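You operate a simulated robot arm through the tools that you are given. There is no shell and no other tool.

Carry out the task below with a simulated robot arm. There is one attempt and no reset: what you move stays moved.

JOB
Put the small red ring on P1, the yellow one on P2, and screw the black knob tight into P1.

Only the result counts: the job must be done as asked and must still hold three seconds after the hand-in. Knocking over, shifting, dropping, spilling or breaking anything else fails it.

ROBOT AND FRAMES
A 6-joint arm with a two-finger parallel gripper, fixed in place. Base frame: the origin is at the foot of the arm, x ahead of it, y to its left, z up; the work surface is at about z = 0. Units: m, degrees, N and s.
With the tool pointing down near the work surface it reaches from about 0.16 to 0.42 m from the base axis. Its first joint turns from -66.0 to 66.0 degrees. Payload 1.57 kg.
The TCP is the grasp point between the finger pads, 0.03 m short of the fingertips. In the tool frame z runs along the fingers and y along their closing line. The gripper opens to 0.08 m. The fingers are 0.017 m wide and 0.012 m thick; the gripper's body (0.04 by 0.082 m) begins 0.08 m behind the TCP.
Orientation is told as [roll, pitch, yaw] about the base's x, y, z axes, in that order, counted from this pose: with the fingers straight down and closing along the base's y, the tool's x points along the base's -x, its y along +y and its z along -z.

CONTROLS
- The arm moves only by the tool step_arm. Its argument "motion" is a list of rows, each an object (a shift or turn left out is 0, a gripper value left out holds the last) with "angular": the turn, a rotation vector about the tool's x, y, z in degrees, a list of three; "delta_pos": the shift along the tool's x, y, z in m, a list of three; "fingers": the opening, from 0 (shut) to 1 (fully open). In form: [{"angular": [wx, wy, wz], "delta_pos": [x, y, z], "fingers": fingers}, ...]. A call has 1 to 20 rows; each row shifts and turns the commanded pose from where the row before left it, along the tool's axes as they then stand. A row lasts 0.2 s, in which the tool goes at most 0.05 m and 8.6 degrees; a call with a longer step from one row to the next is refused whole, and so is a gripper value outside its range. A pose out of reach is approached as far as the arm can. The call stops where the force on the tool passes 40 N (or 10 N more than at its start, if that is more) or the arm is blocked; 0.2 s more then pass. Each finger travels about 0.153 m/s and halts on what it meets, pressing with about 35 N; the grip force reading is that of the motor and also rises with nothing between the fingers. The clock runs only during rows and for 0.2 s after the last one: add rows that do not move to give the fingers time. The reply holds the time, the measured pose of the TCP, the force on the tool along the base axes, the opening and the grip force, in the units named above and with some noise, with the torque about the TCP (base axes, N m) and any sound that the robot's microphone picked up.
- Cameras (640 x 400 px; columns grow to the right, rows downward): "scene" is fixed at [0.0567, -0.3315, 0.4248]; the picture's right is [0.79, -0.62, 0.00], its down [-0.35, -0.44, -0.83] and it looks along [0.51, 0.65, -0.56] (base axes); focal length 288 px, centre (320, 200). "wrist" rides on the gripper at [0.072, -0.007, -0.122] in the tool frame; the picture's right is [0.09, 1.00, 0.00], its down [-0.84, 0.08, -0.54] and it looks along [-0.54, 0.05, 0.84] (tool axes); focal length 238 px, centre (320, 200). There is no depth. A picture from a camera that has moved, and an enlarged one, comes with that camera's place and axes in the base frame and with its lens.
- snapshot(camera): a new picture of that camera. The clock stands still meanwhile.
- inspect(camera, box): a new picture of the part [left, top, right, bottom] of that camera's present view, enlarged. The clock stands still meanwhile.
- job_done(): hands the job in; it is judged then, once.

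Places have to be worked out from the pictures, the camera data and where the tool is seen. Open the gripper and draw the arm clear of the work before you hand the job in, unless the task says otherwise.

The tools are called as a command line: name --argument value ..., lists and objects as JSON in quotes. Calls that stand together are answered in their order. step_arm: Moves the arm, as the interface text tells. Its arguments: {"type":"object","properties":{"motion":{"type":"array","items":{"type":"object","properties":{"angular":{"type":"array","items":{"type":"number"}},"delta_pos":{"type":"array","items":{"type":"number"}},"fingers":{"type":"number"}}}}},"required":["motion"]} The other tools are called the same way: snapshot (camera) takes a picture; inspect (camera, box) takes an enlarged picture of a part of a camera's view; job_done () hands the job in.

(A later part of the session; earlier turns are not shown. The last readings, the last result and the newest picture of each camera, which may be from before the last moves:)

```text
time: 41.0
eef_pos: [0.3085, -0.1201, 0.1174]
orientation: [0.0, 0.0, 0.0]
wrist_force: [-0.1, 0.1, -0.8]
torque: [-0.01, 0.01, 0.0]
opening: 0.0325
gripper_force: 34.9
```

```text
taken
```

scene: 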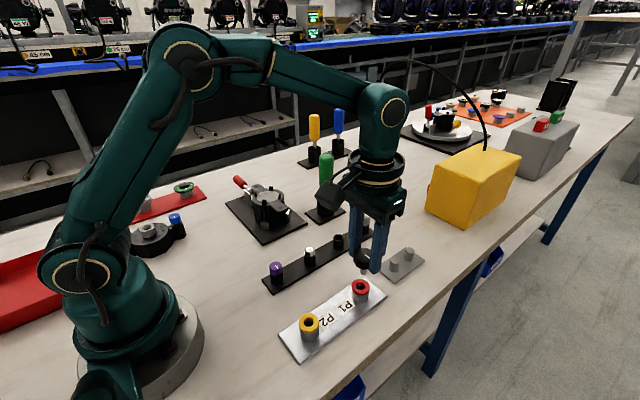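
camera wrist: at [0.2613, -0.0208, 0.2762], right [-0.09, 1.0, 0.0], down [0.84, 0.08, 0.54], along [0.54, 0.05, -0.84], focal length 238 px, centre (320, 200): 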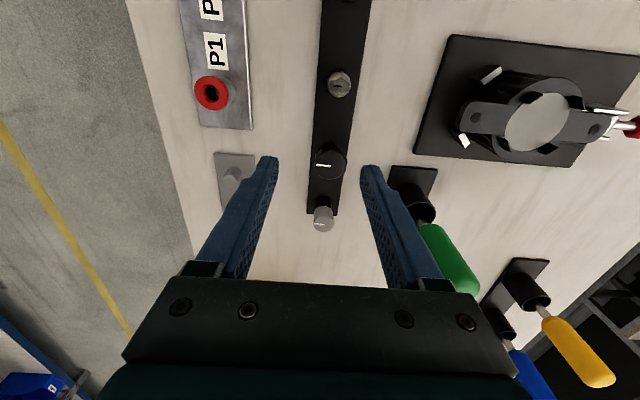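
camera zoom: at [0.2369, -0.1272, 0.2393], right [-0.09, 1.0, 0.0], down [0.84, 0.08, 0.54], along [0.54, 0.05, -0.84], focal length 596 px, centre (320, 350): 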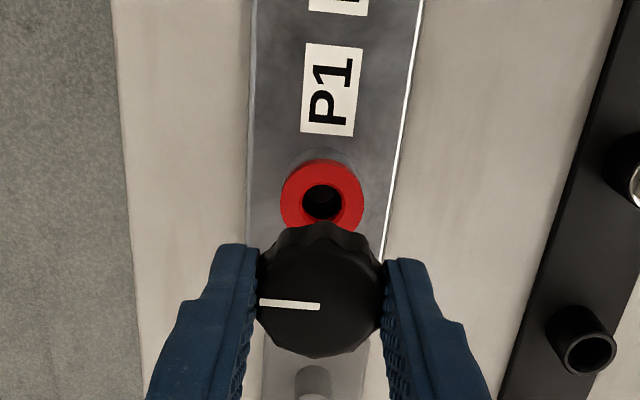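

The knob hovers above P1; green screwdriver and everything else are untouched. I'll zoom in to compare the shank axis with the ring hole.

inspect --camera "scene" --box '[350, 255, 385, 300]'

inspect --camera "wrist" --box '[295, 110, 345, 205]'

```text
8.89 times, centred on (368, 278) of scene
camera zoom: at [0.0567, -0.3315, 0.4248], right [0.79, -0.62, 0.0], down [-0.35, -0.44, -0.83], along [0.51, 0.65, -0.56], focal length 2561 px, centre (-102, -489)
```

zoom: 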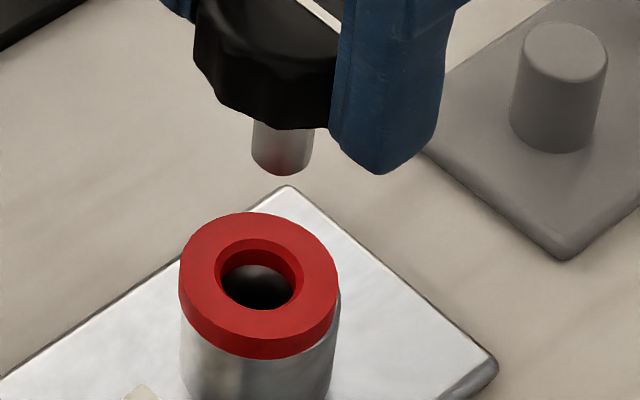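

```text
4.21 times, centred on (320, 158) of wrist
camera zoom: at [0.2369, -0.1272, 0.2393], right [-0.09, 1.0, 0.0], down [0.84, 0.08, 0.54], along [0.54, 0.05, -0.84], focal length 1004 px, centre (320, 379)
```

zoom: 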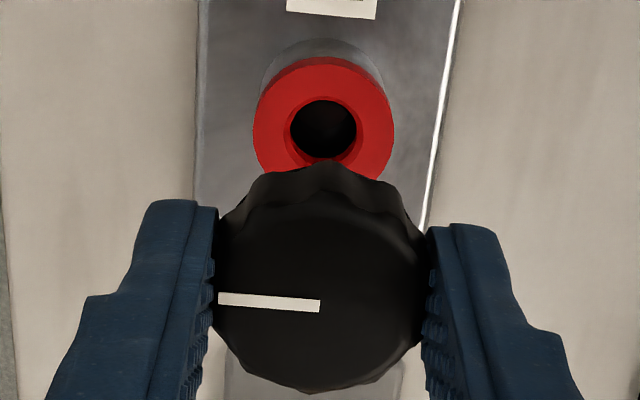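

Shank is about 1 mm too far +x and 0.5 mm too far -y relative to P1. I'll correct that while descending 20 mm and check once more.

step_arm --motion '[{"delta_pos": [0.001, 0.0005, 0.01]}, {"delta_pos": [0, 0, 0.01]}, {"delta_pos": [0, 0, 0]}, {"delta_pos": [0, 0, 0]}]'

inspect --camera "scene" --box '[350, 260, 385, 300]'

inspect --camera "wrist" --box '[295, 110, 345, 205]'

```text
time: 42.0
eef_pos: [0.3078, -0.1198, 0.0978]
orientation: [0.0, 0.0, 0.0]
wrist_force: [0.8, 0.3, -0.1]
torque: [0.01, -0.01, 0.0]
opening: 0.0322
gripper_force: 34.8
```

```text
10.00 times, centred on (368, 280) of scene
camera zoom: at [0.0567, -0.3315, 0.4248], right [0.79, -0.62, 0.0], down [-0.35, -0.44, -0.83], along [0.51, 0.65, -0.56], focal length 2881 px, centre (-155, -600)
```

zoom: 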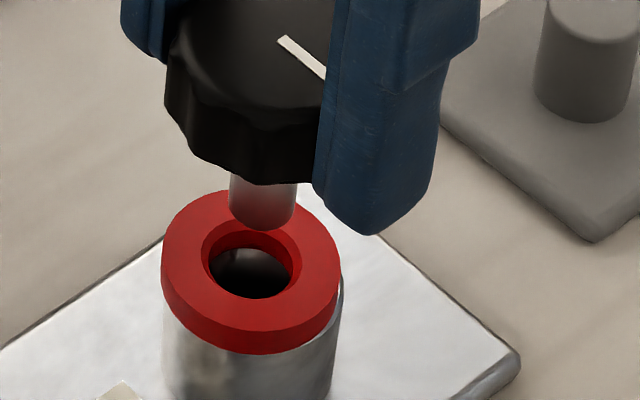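

```text
4.21 times, centred on (320, 158) of wrist
camera zoom: at [0.2365, -0.1265, 0.2189], right [-0.09, 1.0, 0.0], down [0.84, 0.08, 0.54], along [0.54, 0.05, -0.84], focal length 1004 px, centre (320, 379)
```

zoom: 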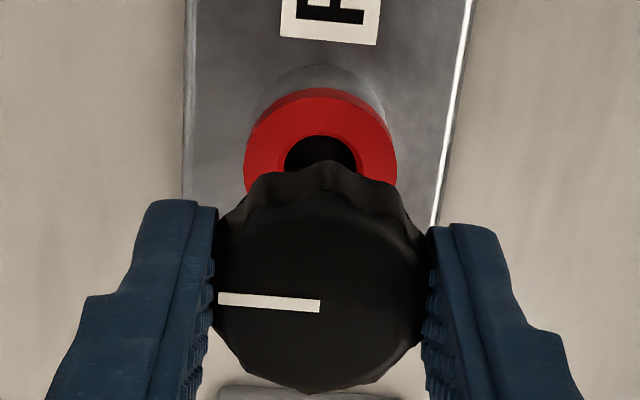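

Shank axis now matches the post's axis within ~0.3 mm laterally. I'll lower 7 mm to bring the tip right at the ring's hole and check again.

step_arm --motion '[{"delta_pos": [0.0002, 0, 0.0035]}, {"delta_pos": [0, 0, 0.0035]}, {"delta_pos": [0, 0, 0]}, {"delta_pos": [0, 0, 0]}]'

inspect --camera "scene" --box '[350, 265, 385, 300]'

inspect --camera "wrist" --box '[295, 110, 345, 205]'

```text
time: 43.0
eef_pos: [0.3091, -0.1203, 0.09]
orientation: [0.0, -0.1, 0.0]
wrist_force: [0.8, -0.4, -0.3]
torque: [-0.01, 0.0, 0.0]
opening: 0.0323
gripper_force: 34.7
```

```text
11.43 times, centred on (368, 282) of scene
camera zoom: at [0.0567, -0.3315, 0.4248], right [0.79, -0.62, 0.0], down [-0.35, -0.44, -0.83], along [0.51, 0.65, -0.56], focal length 3293 px, centre (-223, -743)
```

zoom: 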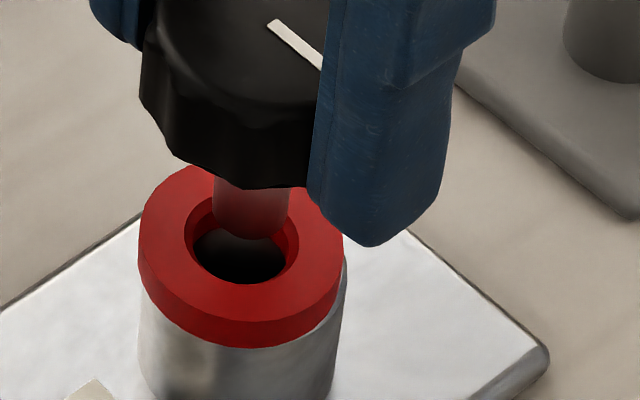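

```text
4.21 times, centred on (320, 158) of wrist
camera zoom: at [0.2363, -0.1267, 0.212], right [-0.09, 1.0, 0.0], down [0.84, 0.08, 0.54], along [0.54, 0.05, -0.84], focal length 1004 px, centre (320, 379)
```

zoom: 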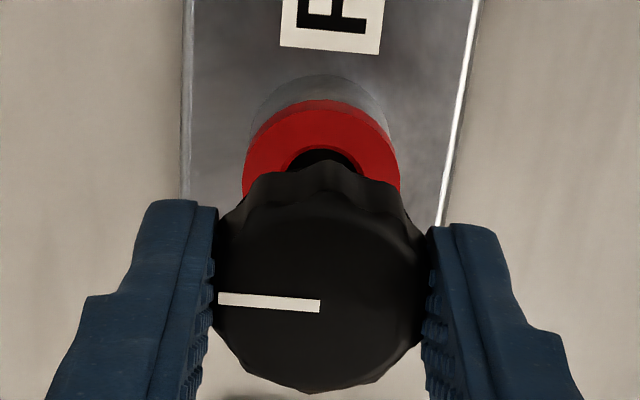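

The shank is aligned over the hole (tip about 6 mm above the ring). I'll lower in 2 mm steps and watch the force.

step_arm --motion '[{"delta_pos": [0.0001, 0, 0.002]}, {"delta_pos": [0.0001, 0, 0.002]}, {"delta_pos": [0, 0, 0.002]}, {"delta_pos": [0, 0, 0.002]}, {"delta_pos": [0, 0, 0]}]'

inspect --camera "scene" --box '[350, 265, 385, 300]'

inspect --camera "wrist" --box '[295, 110, 345, 205]'

```text
time: 44.2
eef_pos: [0.3076, -0.1206, 0.0833]
orientation: [0.0, 0.0, 0.0]
wrist_force: [-0.2, -0.5, -1.2]
torque: [0.0, 0.02, 0.01]
opening: 0.0322
gripper_force: 35.2
```

```text
11.43 times, centred on (368, 282) of scene
camera zoom: at [0.0567, -0.3315, 0.4248], right [0.79, -0.62, 0.0], down [-0.35, -0.44, -0.83], along [0.51, 0.65, -0.56], focal length 3293 px, centre (-223, -743)
```

zoom: 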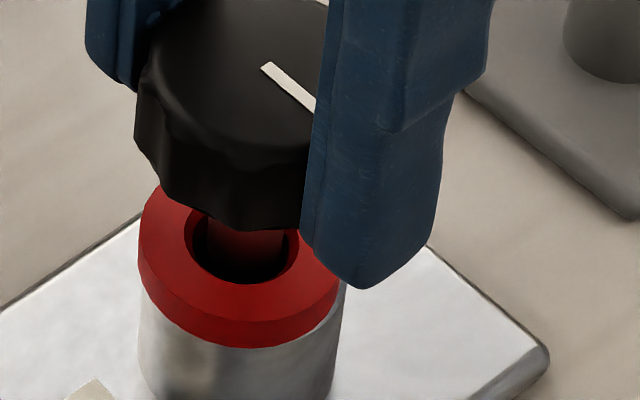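

```text
4.21 times, centred on (320, 158) of wrist
camera zoom: at [0.2358, -0.1269, 0.204], right [-0.09, 1.0, 0.0], down [0.84, 0.08, 0.54], along [0.54, 0.05, -0.84], focal length 1004 px, centre (320, 379)
```

zoom: 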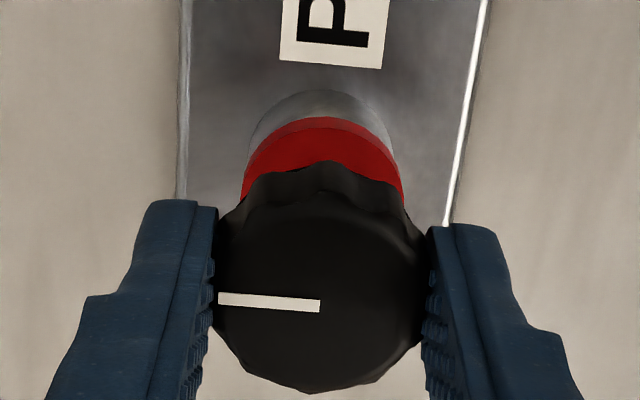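

The tip is inside the ring's hole with no contact. I'll keep going down 1 mm per row, reading the force.

step_arm --motion '[{"delta_pos": [0, 0, 0.001]}, {"delta_pos": [0, 0, 0.001]}, {"delta_pos": [0, 0, 0.001]}, {"delta_pos": [0, 0, 0]}]'

```text
time: 45.2
eef_pos: [0.3083, -0.1212, 0.0797]
orientation: [0.0, 0.0, 0.0]
wrist_force: [-0.3, -0.4, -0.5]
torque: [0.0, 0.0, -0.01]
opening: 0.0325
gripper_force: 34.5
```

step_arm --motion '[{"delta_pos": [0, 0, 0.001]}, {"delta_pos": [0, 0, 0.001]}, {"delta_pos": [0, 0, 0]}]'

inspect --camera "scene" --box '[350, 265, 385, 300]'

```text
time: 46.0
eef_pos: [0.3082, -0.1206, 0.0796]
orientation: [0.1, 0.0, 0.0]
wrist_force: [0.2, 0.5, -0.6]
torque: [-0.03, 0.01, 0.03]
opening: 0.0322
gripper_force: 35.3
```

```text
11.43 times, centred on (368, 282) of scene
camera zoom: at [0.0567, -0.3315, 0.4248], right [0.79, -0.62, 0.0], down [-0.35, -0.44, -0.83], along [0.51, 0.65, -0.56], focal length 3293 px, centre (-223, -743)
```

zoom: 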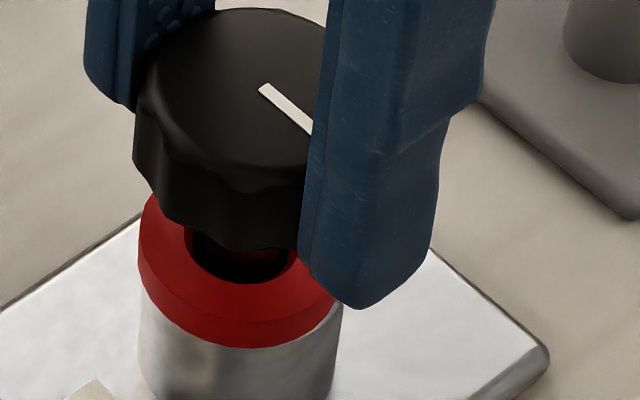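

Still no contact; about 15 mm of shank remains above the ring. Continuing down in 1 mm steps.

step_arm --motion '[{"delta_pos": [0, 0, 0.001]}, {"delta_pos": [0, 0, 0.001]}, {"delta_pos": [0, 0, 0]}]'

```text
time: 46.8
eef_pos: [0.3069, -0.1203, 0.075]
orientation: [0.0, 0.0, 0.0]
wrist_force: [0.4, 1.1, -0.2]
torque: [0.01, -0.02, 0.01]
opening: 0.0322
gripper_force: 34.7
```

step_arm --motion '[{"delta_pos": [0, 0, 0.001]}, {"delta_pos": [0, 0, 0.001]}, {"delta_pos": [0, 0, 0]}]'

inspect --camera "scene" --box '[350, 265, 385, 300]'

inspect --camera "wrist" --box '[295, 110, 345, 205]'

```text
time: 47.6
eef_pos: [0.3077, -0.1205, 0.074]
orientation: [0.1, 0.0, 0.0]
wrist_force: [0.9, 0.8, -0.8]
torque: [0.0, 0.0, 0.0]
opening: 0.0323
gripper_force: 35.3
```

```text
11.43 times, centred on (368, 282) of scene
camera zoom: at [0.0567, -0.3315, 0.4248], right [0.79, -0.62, 0.0], down [-0.35, -0.44, -0.83], along [0.51, 0.65, -0.56], focal length 3293 px, centre (-223, -743)
```

zoom: 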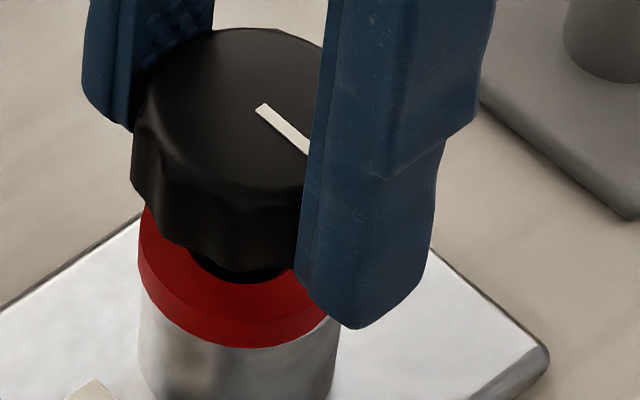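

```text
4.21 times, centred on (320, 158) of wrist
camera zoom: at [0.2359, -0.1267, 0.195], right [-0.09, 1.0, 0.0], down [0.84, 0.08, 0.54], along [0.54, 0.05, -0.84], focal length 1004 px, centre (320, 379)
```

zoom: 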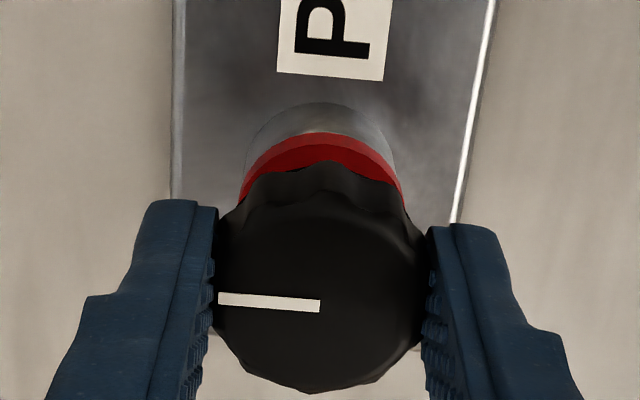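

TCP z≈0.073 now, tip already inside the post, no force yet. Continuing down.

step_arm --motion '[{"delta_pos": [0, 0, 0.001]}, {"delta_pos": [0, 0, 0.001]}, {"delta_pos": [0, 0, 0]}]'

```text
time: 48.4
eef_pos: [0.3071, -0.1203, 0.0718]
orientation: [0.0, 0.0, -0.1]
wrist_force: [1.2, -0.9, -0.3]
torque: [0.02, -0.02, -0.01]
opening: 0.0321
gripper_force: 34.9
```

step_arm --motion '[{"delta_pos": [0, 0, 0.001]}, {"delta_pos": [0, 0, 0.001]}, {"delta_pos": [0, 0, 0]}]'

inspect --camera "scene" --box '[350, 265, 385, 300]'

```text
time: 49.2
eef_pos: [0.3087, -0.1198, 0.0691]
orientation: [0.0, -0.3, 0.0]
wrist_force: [7.2, -0.4, -1.5]
torque: [0.0, -0.2, -0.01]
opening: 0.0321
gripper_force: 35.2
```

```text
11.43 times, centred on (368, 282) of scene
camera zoom: at [0.0567, -0.3315, 0.4248], right [0.79, -0.62, 0.0], down [-0.35, -0.44, -0.83], along [0.51, 0.65, -0.56], focal length 3293 px, centre (-223, -743)
```

zoom: 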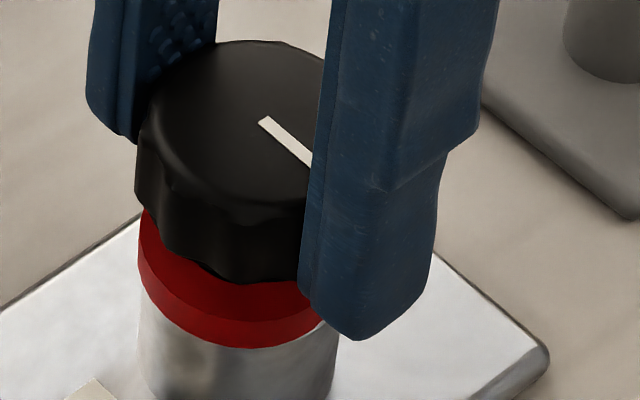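

A sideways force of +7 N in x appeared: the shank has met the bore and wants to sit slightly further +x. I'll relieve by 0.3 mm in +x and re-read.

step_arm --motion '[{"delta_pos": [-0.0003, 0, 0]}, {"delta_pos": [0, 0, 0]}]'

```text
time: 49.8
eef_pos: [0.309, -0.1198, 0.0697]
orientation: [0.0, -0.3, 0.0]
wrist_force: [12.5, -0.2, -2.7]
torque: [-0.05, -0.33, 0.0]
opening: 0.0321
gripper_force: 35.0
```

The force grew rather than shrank, so I'll hold still a moment to see whether it is just settling.

step_arm --motion '[{"delta_pos": [0, 0, 0]}, {"delta_pos": [0, 0, 0]}]'

inspect --camera "wrist" --box '[295, 110, 345, 205]'

inspect --camera "scene" --box '[350, 262, 385, 302]'

```text
time: 50.4
eef_pos: [0.3086, -0.1191, 0.0699]
orientation: [0.0, -0.3, 0.0]
wrist_force: [13.9, -0.8, -1.9]
torque: [-0.03, -0.43, 0.0]
opening: 0.0324
gripper_force: 35.1
```

```text
4.21 times, centred on (320, 158) of wrist
camera zoom: at [0.2365, -0.1264, 0.1911], right [-0.09, 1.0, 0.0], down [0.83, 0.08, 0.55], along [0.54, 0.05, -0.84], focal length 1004 px, centre (320, 379)
```

zoom: 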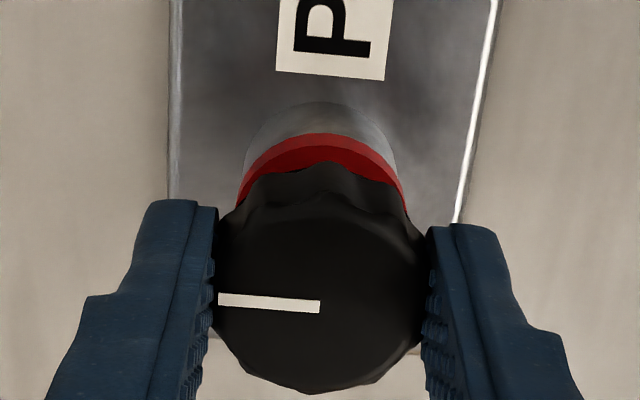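

```text
10.00 times, centred on (368, 282) of scene
camera zoom: at [0.0567, -0.3315, 0.4248], right [0.79, -0.62, 0.0], down [-0.35, -0.44, -0.83], along [0.51, 0.65, -0.56], focal length 2881 px, centre (-155, -620)
```

zoom: 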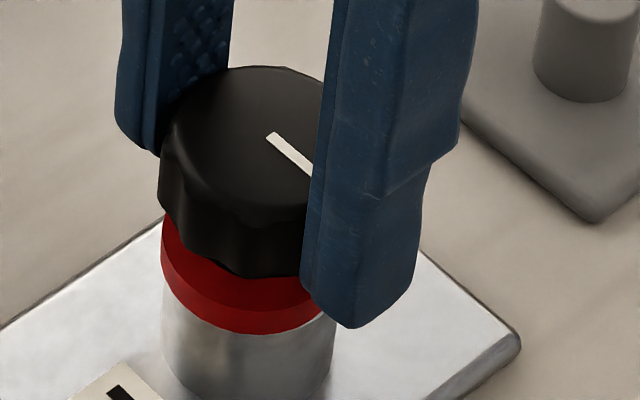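

The knob seems drawn toward +x and slightly down, as if the thread mouth is centring it. I'll move another 0.5 mm toward +x and see whether the load drops.

step_arm --motion '[{"delta_pos": [-0.0005, 0, 0]}, {"delta_pos": [0, 0, 0]}, {"delta_pos": [0, 0, 0]}]'

```text
time: 51.2
eef_pos: [0.3086, -0.1205, 0.0697]
orientation: [0.0, -0.1, 0.0]
wrist_force: [10.2, 0.4, -1.5]
torque: [0.03, -0.33, -0.02]
opening: 0.0322
gripper_force: 35.6
```

The load dropped to 10 N, so the direction is right. Another 0.6 mm toward +x.

step_arm --motion '[{"delta_pos": [-0.0006, 0, 0]}, {"delta_pos": [0, 0, 0]}, {"delta_pos": [0, 0, 0]}]'

inspect --camera "scene" --box '[350, 262, 385, 302]'

```text
time: 52.0
eef_pos: [0.3095, -0.1204, 0.0699]
orientation: [0.0, 0.1, 0.1]
wrist_force: [2.7, 1.2, 1.7]
torque: [0.07, -0.13, 0.01]
opening: 0.0322
gripper_force: 34.9
```

```text
10.00 times, centred on (368, 282) of scene
camera zoom: at [0.0567, -0.3315, 0.4248], right [0.79, -0.62, 0.0], down [-0.35, -0.44, -0.83], along [0.51, 0.65, -0.56], focal length 2881 px, centre (-155, -620)
```

zoom: 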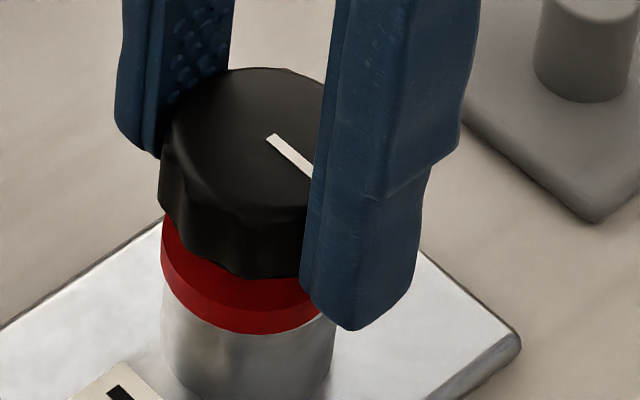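

Load is nearly gone and the knob stayed put, so it is engaged and centred in P1. I'll now test a clockwise turn (about +tool z) of 34° and read torque and force.

step_arm --motion '[{"angular": [0, 0, 8.6]}, {"angular": [0, 0, 8.6]}, {"angular": [0, 0, 8.6]}, {"angular": [0, 0, 8.6]}, {"delta_pos": [0, 0, 0]}]'

inspect --camera "scene" --box '[350, 262, 385, 302]'

```text
time: 53.2
eef_pos: [0.3091, -0.1193, 0.0705]
orientation: [0.1, 0.0, -34.5]
wrist_force: [1.1, 7.2, -0.3]
torque: [0.24, 0.03, 0.01]
opening: 0.0323
gripper_force: 35.3
```

```text
10.00 times, centred on (368, 282) of scene
camera zoom: at [0.0567, -0.3315, 0.4248], right [0.79, -0.62, 0.0], down [-0.35, -0.44, -0.83], along [0.51, 0.65, -0.56], focal length 2881 px, centre (-155, -620)
```

zoom: 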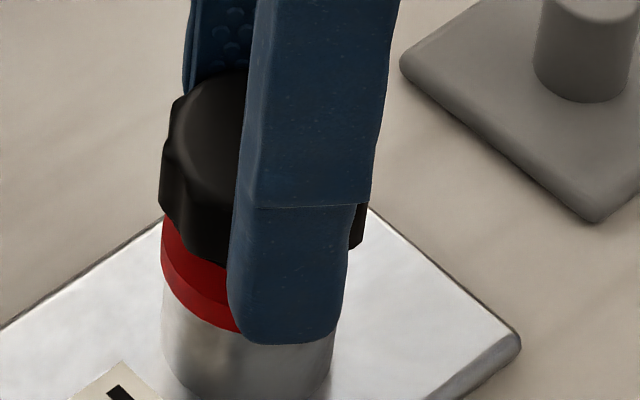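

Rotation is easy (no torque), with a 7 N side load in y. I'll check the knob's pointer in the wrist camera to see it turned along.

inspect --camera "wrist" --box '[270, 110, 370, 215]'

```text
3.81 times, centred on (320, 162) of wrist
camera zoom: at [0.2461, -0.0842, 0.191], right [0.49, 0.87, 0.0], down [0.73, -0.41, 0.54], along [0.47, -0.26, -0.84], focal length 908 px, centre (320, 343)
```

zoom: 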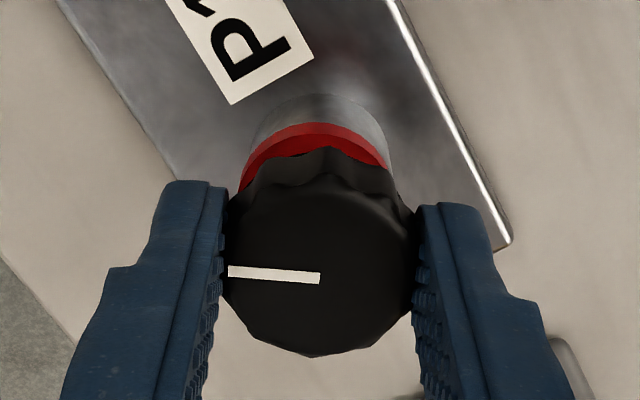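

The knob turns with the gripper. I'll trim 0.3 mm in +y to unload it and continue clockwise another 52°.

step_arm --motion '[{"delta_pos": [0.00017, 0.00025, 0]}, {"angular": [0, 0, 8.6]}, {"angular": [0, 0, 8.6]}, {"angular": [0, 0, 8.6]}, {"angular": [0, 0, 8.6]}, {"angular": [0, 0, 8.6]}, {"angular": [0, 0, 8.6]}, {"delta_pos": [0, 0, 0]}]'

inspect --camera "wrist" --box '[270, 110, 370, 215]'

inspect --camera "scene" --box '[350, 262, 385, 302]'

```text
time: 55.0
eef_pos: [0.3094, -0.1193, 0.0701]
orientation: [0.1, 0.1, -86.3]
wrist_force: [9.8, 17.1, -8.0]
torque: [0.56, -0.19, 0.03]
opening: 0.0323
gripper_force: 35.2
```

```text
3.81 times, centred on (320, 162) of wrist
camera zoom: at [0.2981, -0.0482, 0.1911], right [0.99, 0.16, 0.0], down [0.13, -0.83, 0.54], along [0.09, -0.53, -0.84], focal length 908 px, centre (320, 343)
```

zoom: 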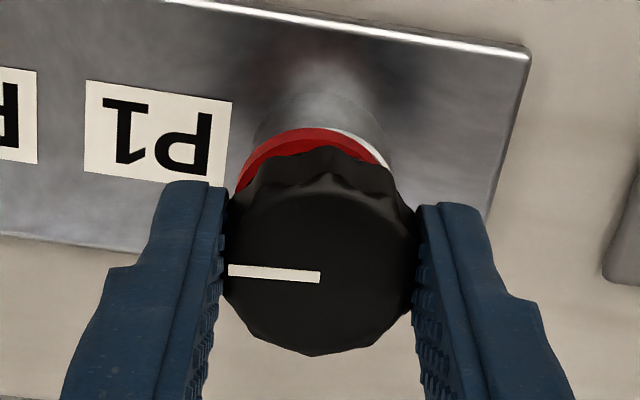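

```text
10.00 times, centred on (368, 282) of scene
camera zoom: at [0.0567, -0.3315, 0.4248], right [0.79, -0.62, 0.0], down [-0.35, -0.44, -0.83], along [0.51, 0.65, -0.56], focal length 2881 px, centre (-155, -620)
```

zoom: 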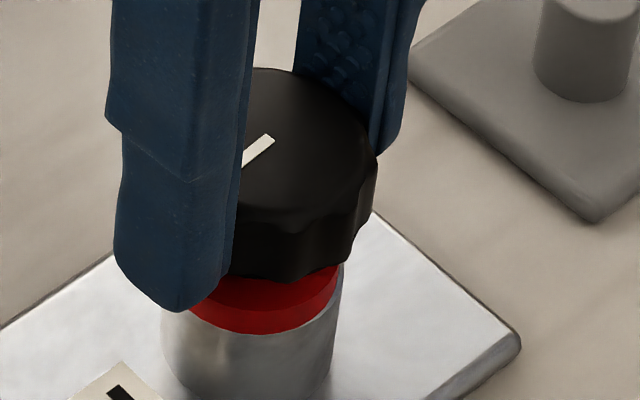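

After 86° the thread pulls down (Fz -8 N) and there is side load (10, 17 N), so it is really screwing in and I must follow it. I'll shift (+0.4, +0.7 mm) and 0.35 mm down, then re-read.

step_arm --motion '[{"delta_pos": [0.0006, 0.0004, 0.00035]}, {"delta_pos": [0, 0, 0]}]'

```text
time: 55.6
eef_pos: [0.3095, -0.1192, 0.0696]
orientation: [0.1, 0.0, -86.0]
wrist_force: [5.7, 12.8, -4.0]
torque: [0.39, -0.15, 0.04]
opening: 0.0321
gripper_force: 35.0
```

Loads are falling. A further trim of (+0.4, +0.8 mm) and 0.2 mm down.

step_arm --motion '[{"delta_pos": [0.0008, 0.0004, 0.0002]}, {"delta_pos": [0, 0, 0]}]'

```text
time: 56.2
eef_pos: [0.3091, -0.1185, 0.0689]
orientation: [0.0, -0.1, -86.0]
wrist_force: [4.1, 3.0, -4.4]
torque: [0.1, -0.08, -0.01]
opening: 0.0324
gripper_force: 35.3
```

From the two unloaded poses the knob's axis sits at (-1.4, +0.5 mm) in the tool frame, so P1's axis is about (0.3108, -0.1191). I'll turn 86° more about that axis, feeding 0.06 mm down per row.

step_arm --motion '[{"angular": [0, 0, 8.6], "delta_pos": [7e-05, 0.0002, 6e-05]}, {"angular": [0, 0, 8.6], "delta_pos": [7e-05, 0.0002, 6e-05]}, {"angular": [0, 0, 8.6], "delta_pos": [7e-05, 0.0002, 6e-05]}, {"angular": [0, 0, 8.6], "delta_pos": [7e-05, 0.0002, 6e-05]}, {"angular": [0, 0, 8.6], "delta_pos": [7e-05, 0.0002, 6e-05]}, {"delta_pos": [0, 0, 0]}]'

```text
time: 57.6
eef_pos: [0.3102, -0.1188, 0.0689]
orientation: [0.0, -0.1, -129.1]
wrist_force: [-0.7, -19.6, -1.7]
torque: [-0.53, 0.07, -0.03]
opening: 0.032
gripper_force: 35.1
```

A side load of -20 N in y built up, so my axis estimate was off. I'll check the wrist view for the true pose before trimming.

inspect --camera "wrist" --box '[270, 110, 370, 215]'

inspect --camera "scene" --box '[350, 262, 385, 302]'

```text
3.81 times, centred on (320, 162) of wrist
camera zoom: at [0.3508, -0.0585, 0.1901], right [0.83, -0.56, 0.0], down [-0.47, -0.7, 0.54], along [-0.3, -0.45, -0.84], focal length 908 px, centre (320, 343)
```

zoom: 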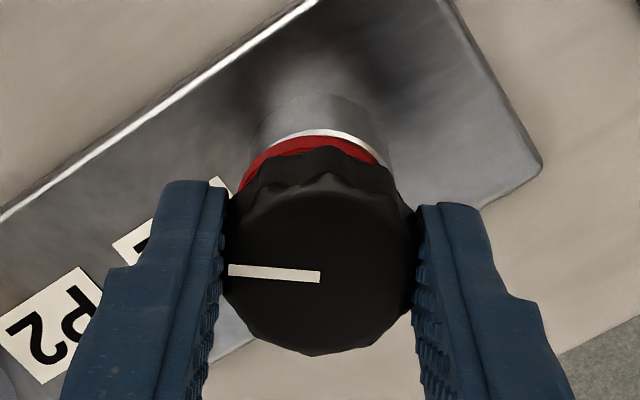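

```text
10.00 times, centred on (368, 282) of scene
camera zoom: at [0.0567, -0.3315, 0.4248], right [0.79, -0.62, 0.0], down [-0.35, -0.44, -0.83], along [0.51, 0.65, -0.56], focal length 2881 px, centre (-155, -620)
```

zoom: 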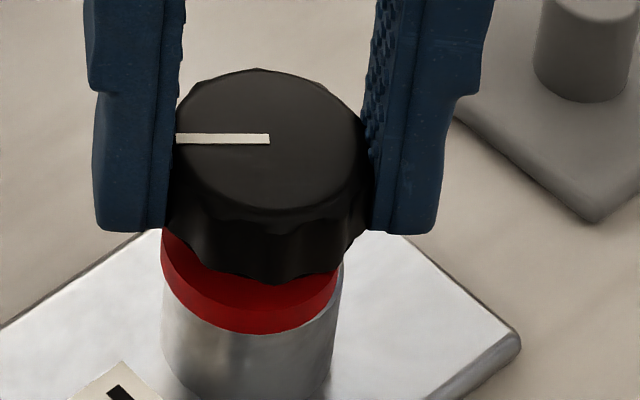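

The knob looks coaxial with the post; the side load is from my grip being slightly eccentric. I'll unload it by shifting about 1.9 mm toward -y (two steps), then regrip centred on the post axis.

step_arm --motion '[{"delta_pos": [-0.0007, 0.0006, 0]}, {"delta_pos": [-0.0007, 0.0006, 0]}, {"delta_pos": [0, 0, 0]}]'

```text
time: 58.4
eef_pos: [0.311, -0.1187, 0.0686]
orientation: [-0.1, 0.0, -129.0]
wrist_force: [-3.7, -4.0, -1.2]
torque: [-0.09, 0.09, 0.01]
opening: 0.0321
gripper_force: 34.7
```

Nearly unloaded. Now I'll open, centre the tool on the post axis, and rotate back counter-clockwise 129° with the fingers open around the head.

step_arm --motion '[{"fingers": 0.6}, {"fingers": 0.6}, {"delta_pos": [-0.0004, -0.0005, 0]}, {"angular": [0, 0, -8.6]}, {"angular": [0, 0, -8.6]}, {"angular": [0, 0, -8.6]}, {"angular": [0, 0, -8.6]}, {"angular": [0, 0, -8.6]}, {"angular": [0, 0, -8.6]}, {"angular": [0, 0, -8.6]}, {"angular": [0, 0, -8.6]}, {"angular": [0, 0, -8.6]}, {"angular": [0, 0, -8.6]}, {"angular": [0, 0, -8.6]}, {"angular": [0, 0, -8.6]}, {"angular": [0, 0, -8.6]}, {"angular": [0, 0, -8.6]}, {"angular": [0, 0, -8.6]}, {"delta_pos": [0, 0, 0]}]'

inspect --camera "wrist" --box '[250, 110, 390, 215]'

inspect --camera "scene" --box '[345, 255, 390, 305]'

```text
time: 62.4
eef_pos: [0.3104, -0.1199, 0.0687]
orientation: [0.0, 0.1, 0.1]
wrist_force: [0.1, 0.0, 0.5]
torque: [0.01, 0.0, 0.02]
opening: 0.0483
gripper_force: 0.0
```

```text
3.81 times, centred on (320, 162) of wrist
camera zoom: at [0.2385, -0.1266, 0.19], right [-0.09, 1.0, 0.0], down [0.84, 0.08, 0.54], along [0.54, 0.05, -0.84], focal length 908 px, centre (320, 343)
```

zoom: 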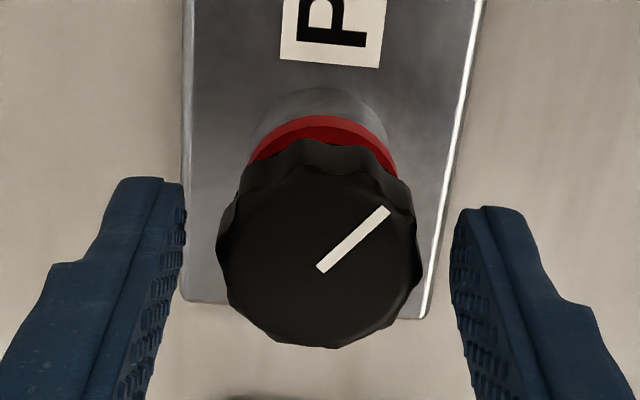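

```text
8.00 times, centred on (368, 280) of scene
camera zoom: at [0.0567, -0.3315, 0.4248], right [0.79, -0.62, 0.0], down [-0.35, -0.44, -0.83], along [0.51, 0.65, -0.56], focal length 2305 px, centre (-60, -440)
```

zoom: 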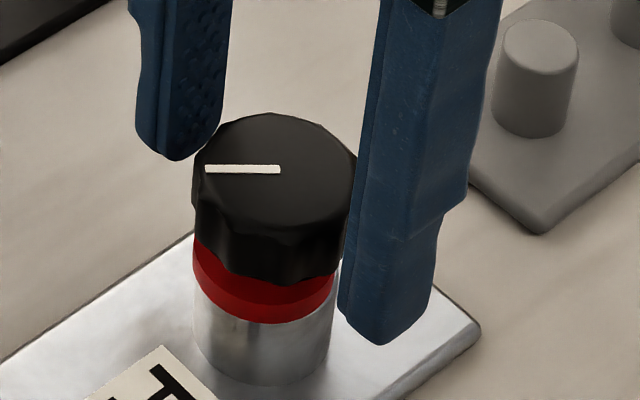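

The knob stands upright in P1 with roughly 7 mm left to go; it advanced about 1 mm in 129° (pitch ≈2.5 mm). I'll rotate further counter-clockwise to get a longer stroke, fingers still open.

step_arm --motion '[{"angular": [0, 0, -8.6]}, {"angular": [0, 0, -8.6]}, {"angular": [0, 0, -8.6]}, {"angular": [0, 0, -8.6]}, {"angular": [0, 0, -8.6]}, {"angular": [0, 0, -8.6]}, {"angular": [0, 0, -8.6]}, {"angular": [0, 0, -8.6]}, {"angular": [0, 0, -8.6]}, {"angular": [0, 0, -8.6]}, {"angular": [0, 0, -8.6]}, {"angular": [0, 0, -8.6]}, {"angular": [0, 0, -8.6]}, {"angular": [0, 0, -8.6]}, {"delta_pos": [0, 0, 0]}]'

inspect --camera "wrist" --box '[250, 110, 390, 215]'

snapshot --camera "scene"

```text
time: 65.6
eef_pos: [0.3097, -0.119, 0.0688]
orientation: [-0.1, 0.0, 120.5]
wrist_force: [0.6, 0.5, 0.2]
torque: [0.0, -0.02, 0.02]
opening: 0.0484
gripper_force: 0.1
```

```text
3.81 times, centred on (320, 162) of wrist
camera zoom: at [0.3526, -0.1782, 0.1903], right [-0.81, -0.58, 0.0], down [-0.49, 0.68, 0.54], along [-0.32, 0.44, -0.84], focal length 908 px, centre (320, 343)
```

zoom: 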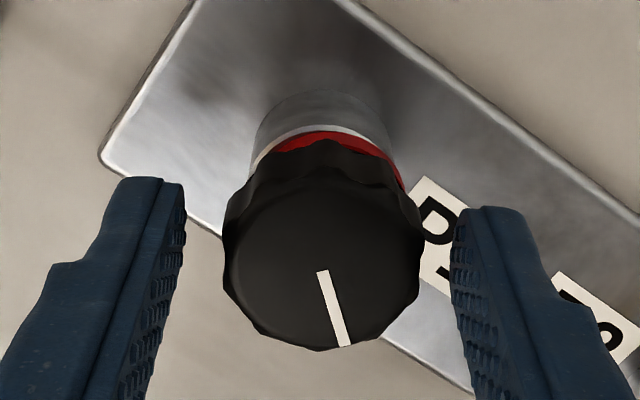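

```text
taken
```

scene: 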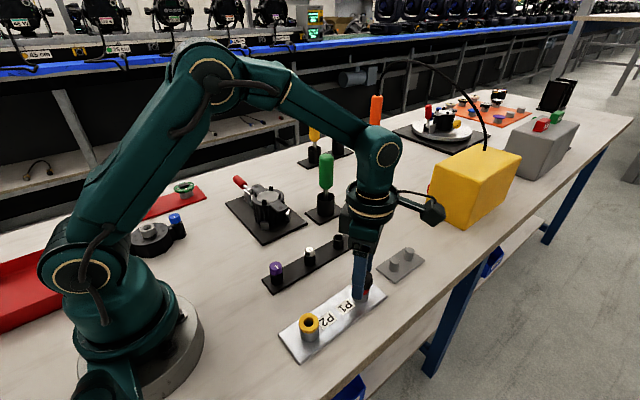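

A yaw of +120° is reachable, giving a ~250° stroke. The knob is well centred between the fingers; I'll close and check the loads.

step_arm --motion '[{"fingers": 0.45}, {"fingers": 0.35}, {"fingers": 0.2}, {"fingers": 0.2}]'

```text
time: 66.6
eef_pos: [0.3101, -0.1197, 0.0693]
orientation: [-0.1, 0.0, 120.4]
wrist_force: [-3.3, -3.9, 0.1]
torque: [-0.07, 0.09, 0.01]
opening: 0.0317
gripper_force: 35.4
```

Only about 5 N along the closing line; I'll trim 0.3 mm and turn clockwise 6 rows with feed, then read.

step_arm --motion '[{"delta_pos": [0, 0.0003, 0]}, {"angular": [0, 0, 8.6], "delta_pos": [0, 0, 6e-05]}, {"angular": [0, 0, 8.6], "delta_pos": [0, 0, 6e-05]}, {"angular": [0, 0, 8.6], "delta_pos": [0, 0, 6e-05]}, {"angular": [0, 0, 8.6], "delta_pos": [0, 0, 6e-05]}, {"angular": [0, 0, 8.6], "delta_pos": [0, 0, 6e-05]}, {"angular": [0, 0, 8.6], "delta_pos": [0, 0, 6e-05]}, {"delta_pos": [0, 0, 0]}]'

```text
time: 68.4
eef_pos: [0.3096, -0.1199, 0.0681]
orientation: [0.1, 0.0, 68.7]
wrist_force: [-6.7, -5.2, 2.0]
torque: [-0.17, 0.23, 0.0]
opening: 0.0318
gripper_force: 35.0
```

Side load of (-7, -5 N); slight over-feed (+2 N). I'll trim toward the load and continue with a bit less feed.

step_arm --motion '[{"delta_pos": [0.0006, 0.0004, 0]}, {"angular": [0, 0, 8.6], "delta_pos": [0, 0, 4e-05]}, {"angular": [0, 0, 8.6], "delta_pos": [0, 0, 5e-05]}, {"angular": [0, 0, 8.6], "delta_pos": [0, 0, 5e-05]}, {"angular": [0, 0, 8.6], "delta_pos": [0, 0, 5e-05]}, {"angular": [0, 0, 8.6], "delta_pos": [0, 0, 5e-05]}, {"angular": [0, 0, 8.6], "delta_pos": [0, 0, 5e-05]}, {"delta_pos": [0, 0, 0]}]'

```text
time: 70.2
eef_pos: [0.3097, -0.1199, 0.0678]
orientation: [-0.1, -0.1, 17.1]
wrist_force: [4.7, -0.6, 0.3]
torque: [-0.05, -0.12, -0.03]
opening: 0.0316
gripper_force: 34.8
```

Loads are small. Trimming +0.4 mm in x and continuing clockwise.

step_arm --motion '[{"delta_pos": [-0.0004, -0.0001, 0]}, {"angular": [0, 0, 8.6], "delta_pos": [0, 0, 5e-05]}, {"angular": [0, 0, 8.6], "delta_pos": [0, 0, 5e-05]}, {"angular": [0, 0, 8.6], "delta_pos": [0, 0, 5e-05]}, {"angular": [0, 0, 8.6], "delta_pos": [0, 0, 5e-05]}, {"angular": [0, 0, 8.6], "delta_pos": [0, 0, 5e-05]}, {"angular": [0, 0, 8.6], "delta_pos": [0, 0, 5e-05]}, {"delta_pos": [0, 0, 0]}]'

inspect --camera "scene" --box '[345, 255, 390, 305]'

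```text
time: 72.0
eef_pos: [0.3083, -0.1208, 0.0665]
orientation: [0.1, 0.0, -34.5]
wrist_force: [2.9, 10.1, 1.7]
torque: [0.36, -0.02, -0.01]
opening: 0.0319
gripper_force: 35.0
```

```text
8.00 times, centred on (368, 280) of scene
camera zoom: at [0.0567, -0.3315, 0.4248], right [0.79, -0.62, 0.0], down [-0.35, -0.44, -0.83], along [0.51, 0.65, -0.56], focal length 2305 px, centre (-60, -440)
```

zoom: 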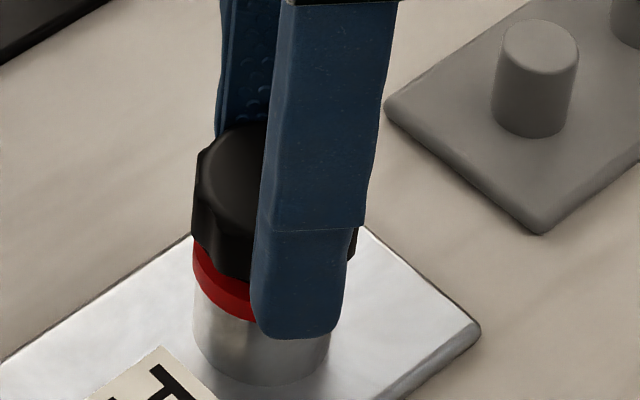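

Side load of 10 N in y again; trimming and continuing clockwise 43°.

step_arm --motion '[{"delta_pos": [0.00035, 0.00085, 0]}, {"angular": [0, 0, 8.6], "delta_pos": [5e-05, 0.0001, 5e-05]}, {"angular": [0, 0, 8.6], "delta_pos": [5e-05, 0.0001, 5e-05]}, {"angular": [0, 0, 8.6], "delta_pos": [0, 0, 5e-05]}, {"angular": [0, 0, 8.6], "delta_pos": [0, 0, 5e-05]}, {"angular": [0, 0, 8.6], "delta_pos": [0, 0, 5e-05]}, {"delta_pos": [0, 0, 0]}]'

```text
time: 73.6
eef_pos: [0.3106, -0.1198, 0.0666]
orientation: [0.0, -0.2, -77.4]
wrist_force: [-2.3, -12.1, 0.1]
torque: [-0.32, 0.09, -0.03]
opening: 0.0316
gripper_force: 34.7
```

Load flipped to -12 N in y; I'll undo that trim (it seems friction-related) and continue clockwise to about -129°.

step_arm --motion '[{"delta_pos": [-0.0008, -0.0003, 0]}, {"angular": [0, 0, 8.6], "delta_pos": [0, 0, 5e-05]}, {"angular": [0, 0, 8.6], "delta_pos": [0, 0, 5e-05]}, {"angular": [0, 0, 8.6], "delta_pos": [0, 0, 5e-05]}, {"angular": [0, 0, 8.6], "delta_pos": [0, 0, 5e-05]}, {"angular": [0, 0, 8.6], "delta_pos": [0, 0, 5e-05]}, {"angular": [0, 0, 8.6], "delta_pos": [0, 0, 5e-05]}, {"delta_pos": [0, 0, 0]}]'

inspect --camera "scene" --box '[345, 255, 390, 305]'

inspect --camera "wrist" --box '[250, 110, 390, 215]'

```text
time: 75.4
eef_pos: [0.3095, -0.1201, 0.0657]
orientation: [0.1, 0.0, -129.1]
wrist_force: [0.7, -0.1, 2.0]
torque: [0.02, -0.02, 0.64]
opening: 0.0317
gripper_force: 34.9
```

```text
8.00 times, centred on (368, 280) of scene
camera zoom: at [0.0567, -0.3315, 0.4248], right [0.79, -0.62, 0.0], down [-0.35, -0.44, -0.83], along [0.51, 0.65, -0.56], focal length 2305 px, centre (-60, -440)
```

zoom: 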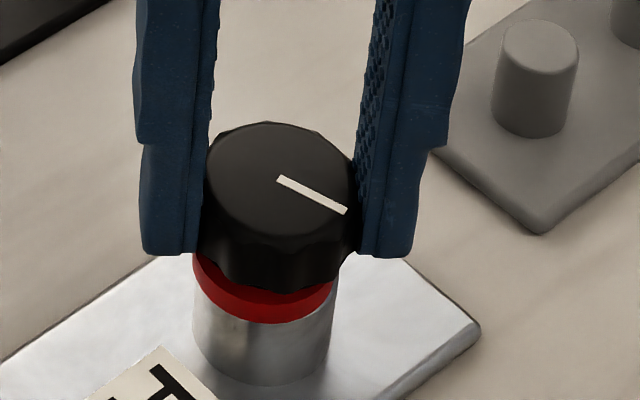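

```text
3.81 times, centred on (320, 162) of wrist
camera zoom: at [0.3499, -0.0601, 0.1876], right [0.83, -0.56, 0.0], down [-0.47, -0.7, 0.54], along [-0.3, -0.45, -0.84], focal length 908 px, centre (320, 343)
```

zoom: 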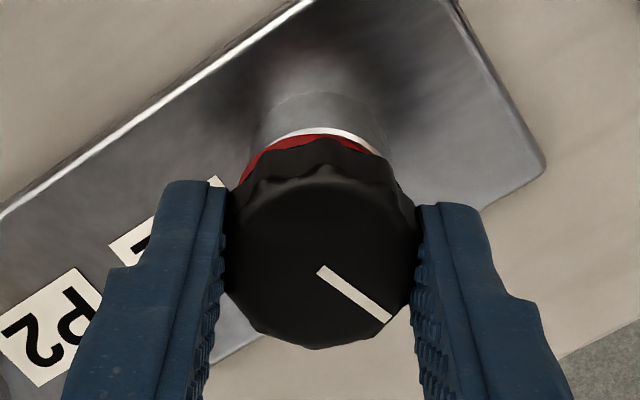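

A reaction torque of 0.64 N·m appeared about z. I'll zoom in to see whether the knob is already seated on the ring or something else resists.

inspect --camera "scene" --box '[355, 275, 385, 303]'

step_arm --motion '[{"delta_pos": [0, 0, 0]}, {"delta_pos": [0, 0, 0]}]'

```text
14.29 times, centred on (370, 289) of scene
camera zoom: at [0.0567, -0.3315, 0.4248], right [0.79, -0.62, 0.0], down [-0.35, -0.44, -0.83], along [0.51, 0.65, -0.56], focal length 4116 px, centre (-394, -1071)
```

zoom: 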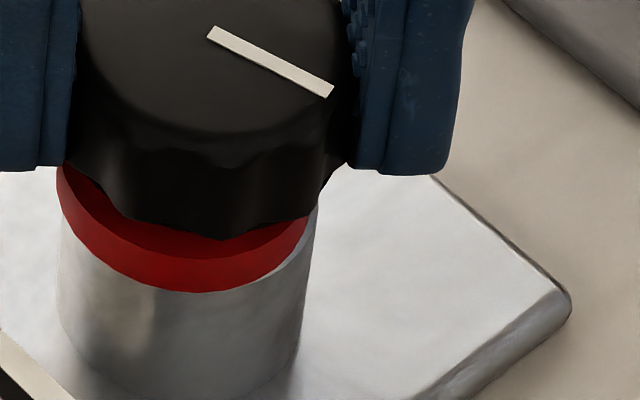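

```text
time: 76.0
eef_pos: [0.3094, -0.1205, 0.0656]
orientation: [0.0, -0.1, -129.0]
wrist_force: [1.1, -0.5, 2.1]
torque: [-0.05, -0.02, 0.58]
opening: 0.0319
gripper_force: 34.9
```

The pointer has shifted about 38° relative to the gripper, so the knob stopped turning early and the fingers slipped, yet a gap of about 6 mm to the ring remains. That suggests a jam or misaligned start. I'll open and look at the freestanding knob carefully.

step_arm --motion '[{"fingers": 0.45}, {"fingers": 0.65}, {"fingers": 0.65}, {"delta_pos": [0, 0, -0.03]}, {"delta_pos": [0, 0, -0.03]}, {"delta_pos": [0, 0, 0]}, {"delta_pos": [0, 0, 0]}]'

inspect --camera "scene" --box '[345, 260, 390, 305]'

inspect --camera "wrist" --box '[250, 60, 390, 200]'

```text
time: 77.6
eef_pos: [0.3098, -0.1195, 0.1263]
orientation: [-0.1, 0.0, -129.0]
wrist_force: [1.3, -0.4, -0.2]
torque: [0.0, 0.02, 0.02]
opening: 0.0521
gripper_force: 0.0
```

```text
8.89 times, centred on (368, 282) of scene
camera zoom: at [0.0567, -0.3315, 0.4248], right [0.79, -0.62, 0.0], down [-0.35, -0.44, -0.83], along [0.51, 0.65, -0.56], focal length 2561 px, centre (-102, -533)
```

zoom: 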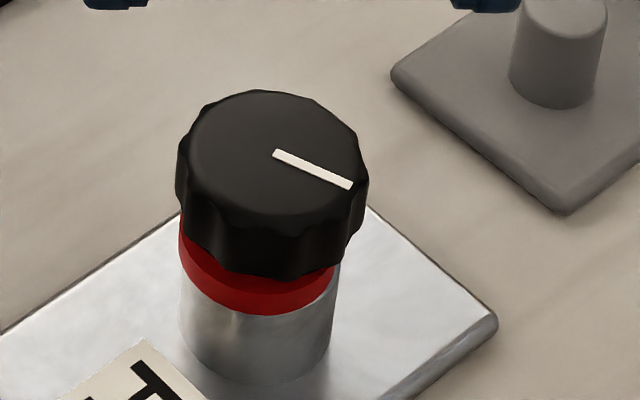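

```text
2.86 times, centred on (320, 130) of wrist
camera zoom: at [0.3502, -0.06, 0.2476], right [0.83, -0.56, 0.0], down [-0.47, -0.7, 0.54], along [-0.3, -0.45, -0.84], focal length 681 px, centre (320, 400)
```

zoom: 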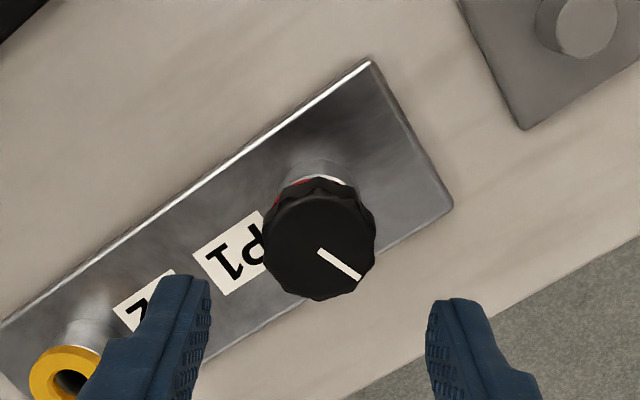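

The freestanding knob seems offset about 1 mm toward scene-right at head height, maybe leaning. I want a low side view: I'll rotate the tool back to yaw 0, move beside the plate toward -y, and tilt so the wrist camera looks nearly level.

step_arm --motion '[{"angular": [0, 0, -8.6]}, {"angular": [0, 0, -8.6]}, {"angular": [0, 0, -8.6]}, {"angular": [0, 0, -8.6]}, {"angular": [0, 0, -8.6]}, {"angular": [0, 0, -8.6]}, {"angular": [0, 0, -8.6]}, {"angular": [0, 0, -8.6]}, {"angular": [0, 0, -8.6]}, {"angular": [0, 0, -8.6]}, {"angular": [0, 0, -8.6]}, {"angular": [0, 0, -8.6]}, {"angular": [0, 0, -8.6]}, {"angular": [0, 0, -8.6]}, {"angular": [0, 0, -8.6]}, {"delta_pos": [0, 0, 0], "fingers": 0.3}]'

step_arm --motion '[{"delta_pos": [0, -0.038, 0]}, {"delta_pos": [0, -0.038, 0]}, {"angular": [0, -8, 0]}, {"angular": [0, -8, 0]}, {"angular": [0, -8, 0]}, {"angular": [0, -8, 0]}, {"angular": [0, -8, 0]}, {"delta_pos": [0, 0, 0]}, {"delta_pos": [0, 0, 0]}]'

snapshot --camera "wrist"

snapshot --camera "scene"

```text
time: 81.0
eef_pos: [0.3104, -0.1196, 0.1263]
orientation: [0.0, 0.1, 0.1]
wrist_force: [-0.5, -0.2, 0.1]
torque: [0.01, 0.0, 0.0]
opening: 0.0241
gripper_force: 0.0
```

```text
time: 83.0
eef_pos: [0.3098, -0.1972, 0.1255]
orientation: [0.0, -40.2, 0.0]
wrist_force: [0.5, 0.1, 0.7]
torque: [0.04, 0.0, 0.0]
opening: 0.0241
gripper_force: 0.1
```

```text
taken
camera wrist: at [0.1763, -0.203, 0.1726], right [-0.07, 1.0, -0.06], down [0.29, 0.08, 0.95], along [0.95, 0.05, -0.3], focal length 238 px, centre (320, 200)
```

wrist: 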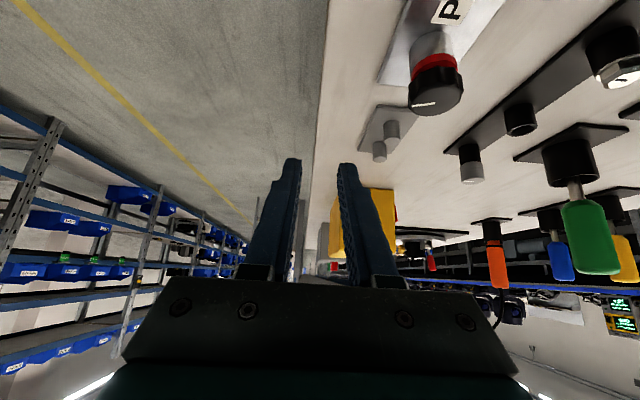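

```text
taken
```

scene: 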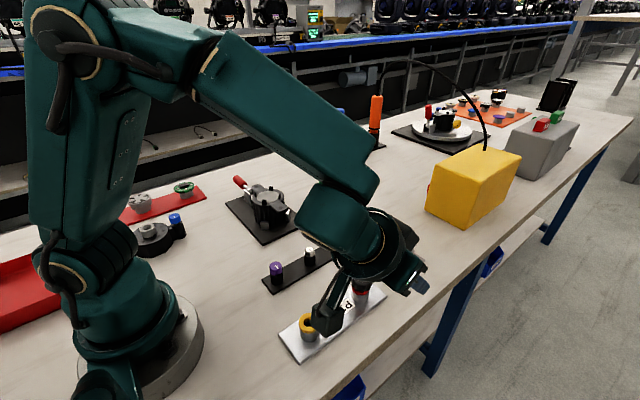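

I have a low side view (image is upside-down). Zooming on the knob.

inspect --camera "wrist" --box '[395, 10, 475, 120]'

```text
3.64 times, centred on (435, 65) of wrist
camera zoom: at [0.1763, -0.203, 0.1726], right [-0.07, 1.0, -0.06], down [0.29, 0.08, 0.95], along [0.95, 0.05, -0.3], focal length 867 px, centre (-98, 691)
```

zoom: 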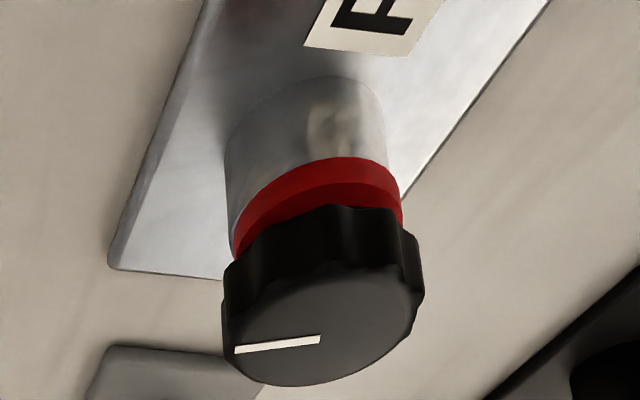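

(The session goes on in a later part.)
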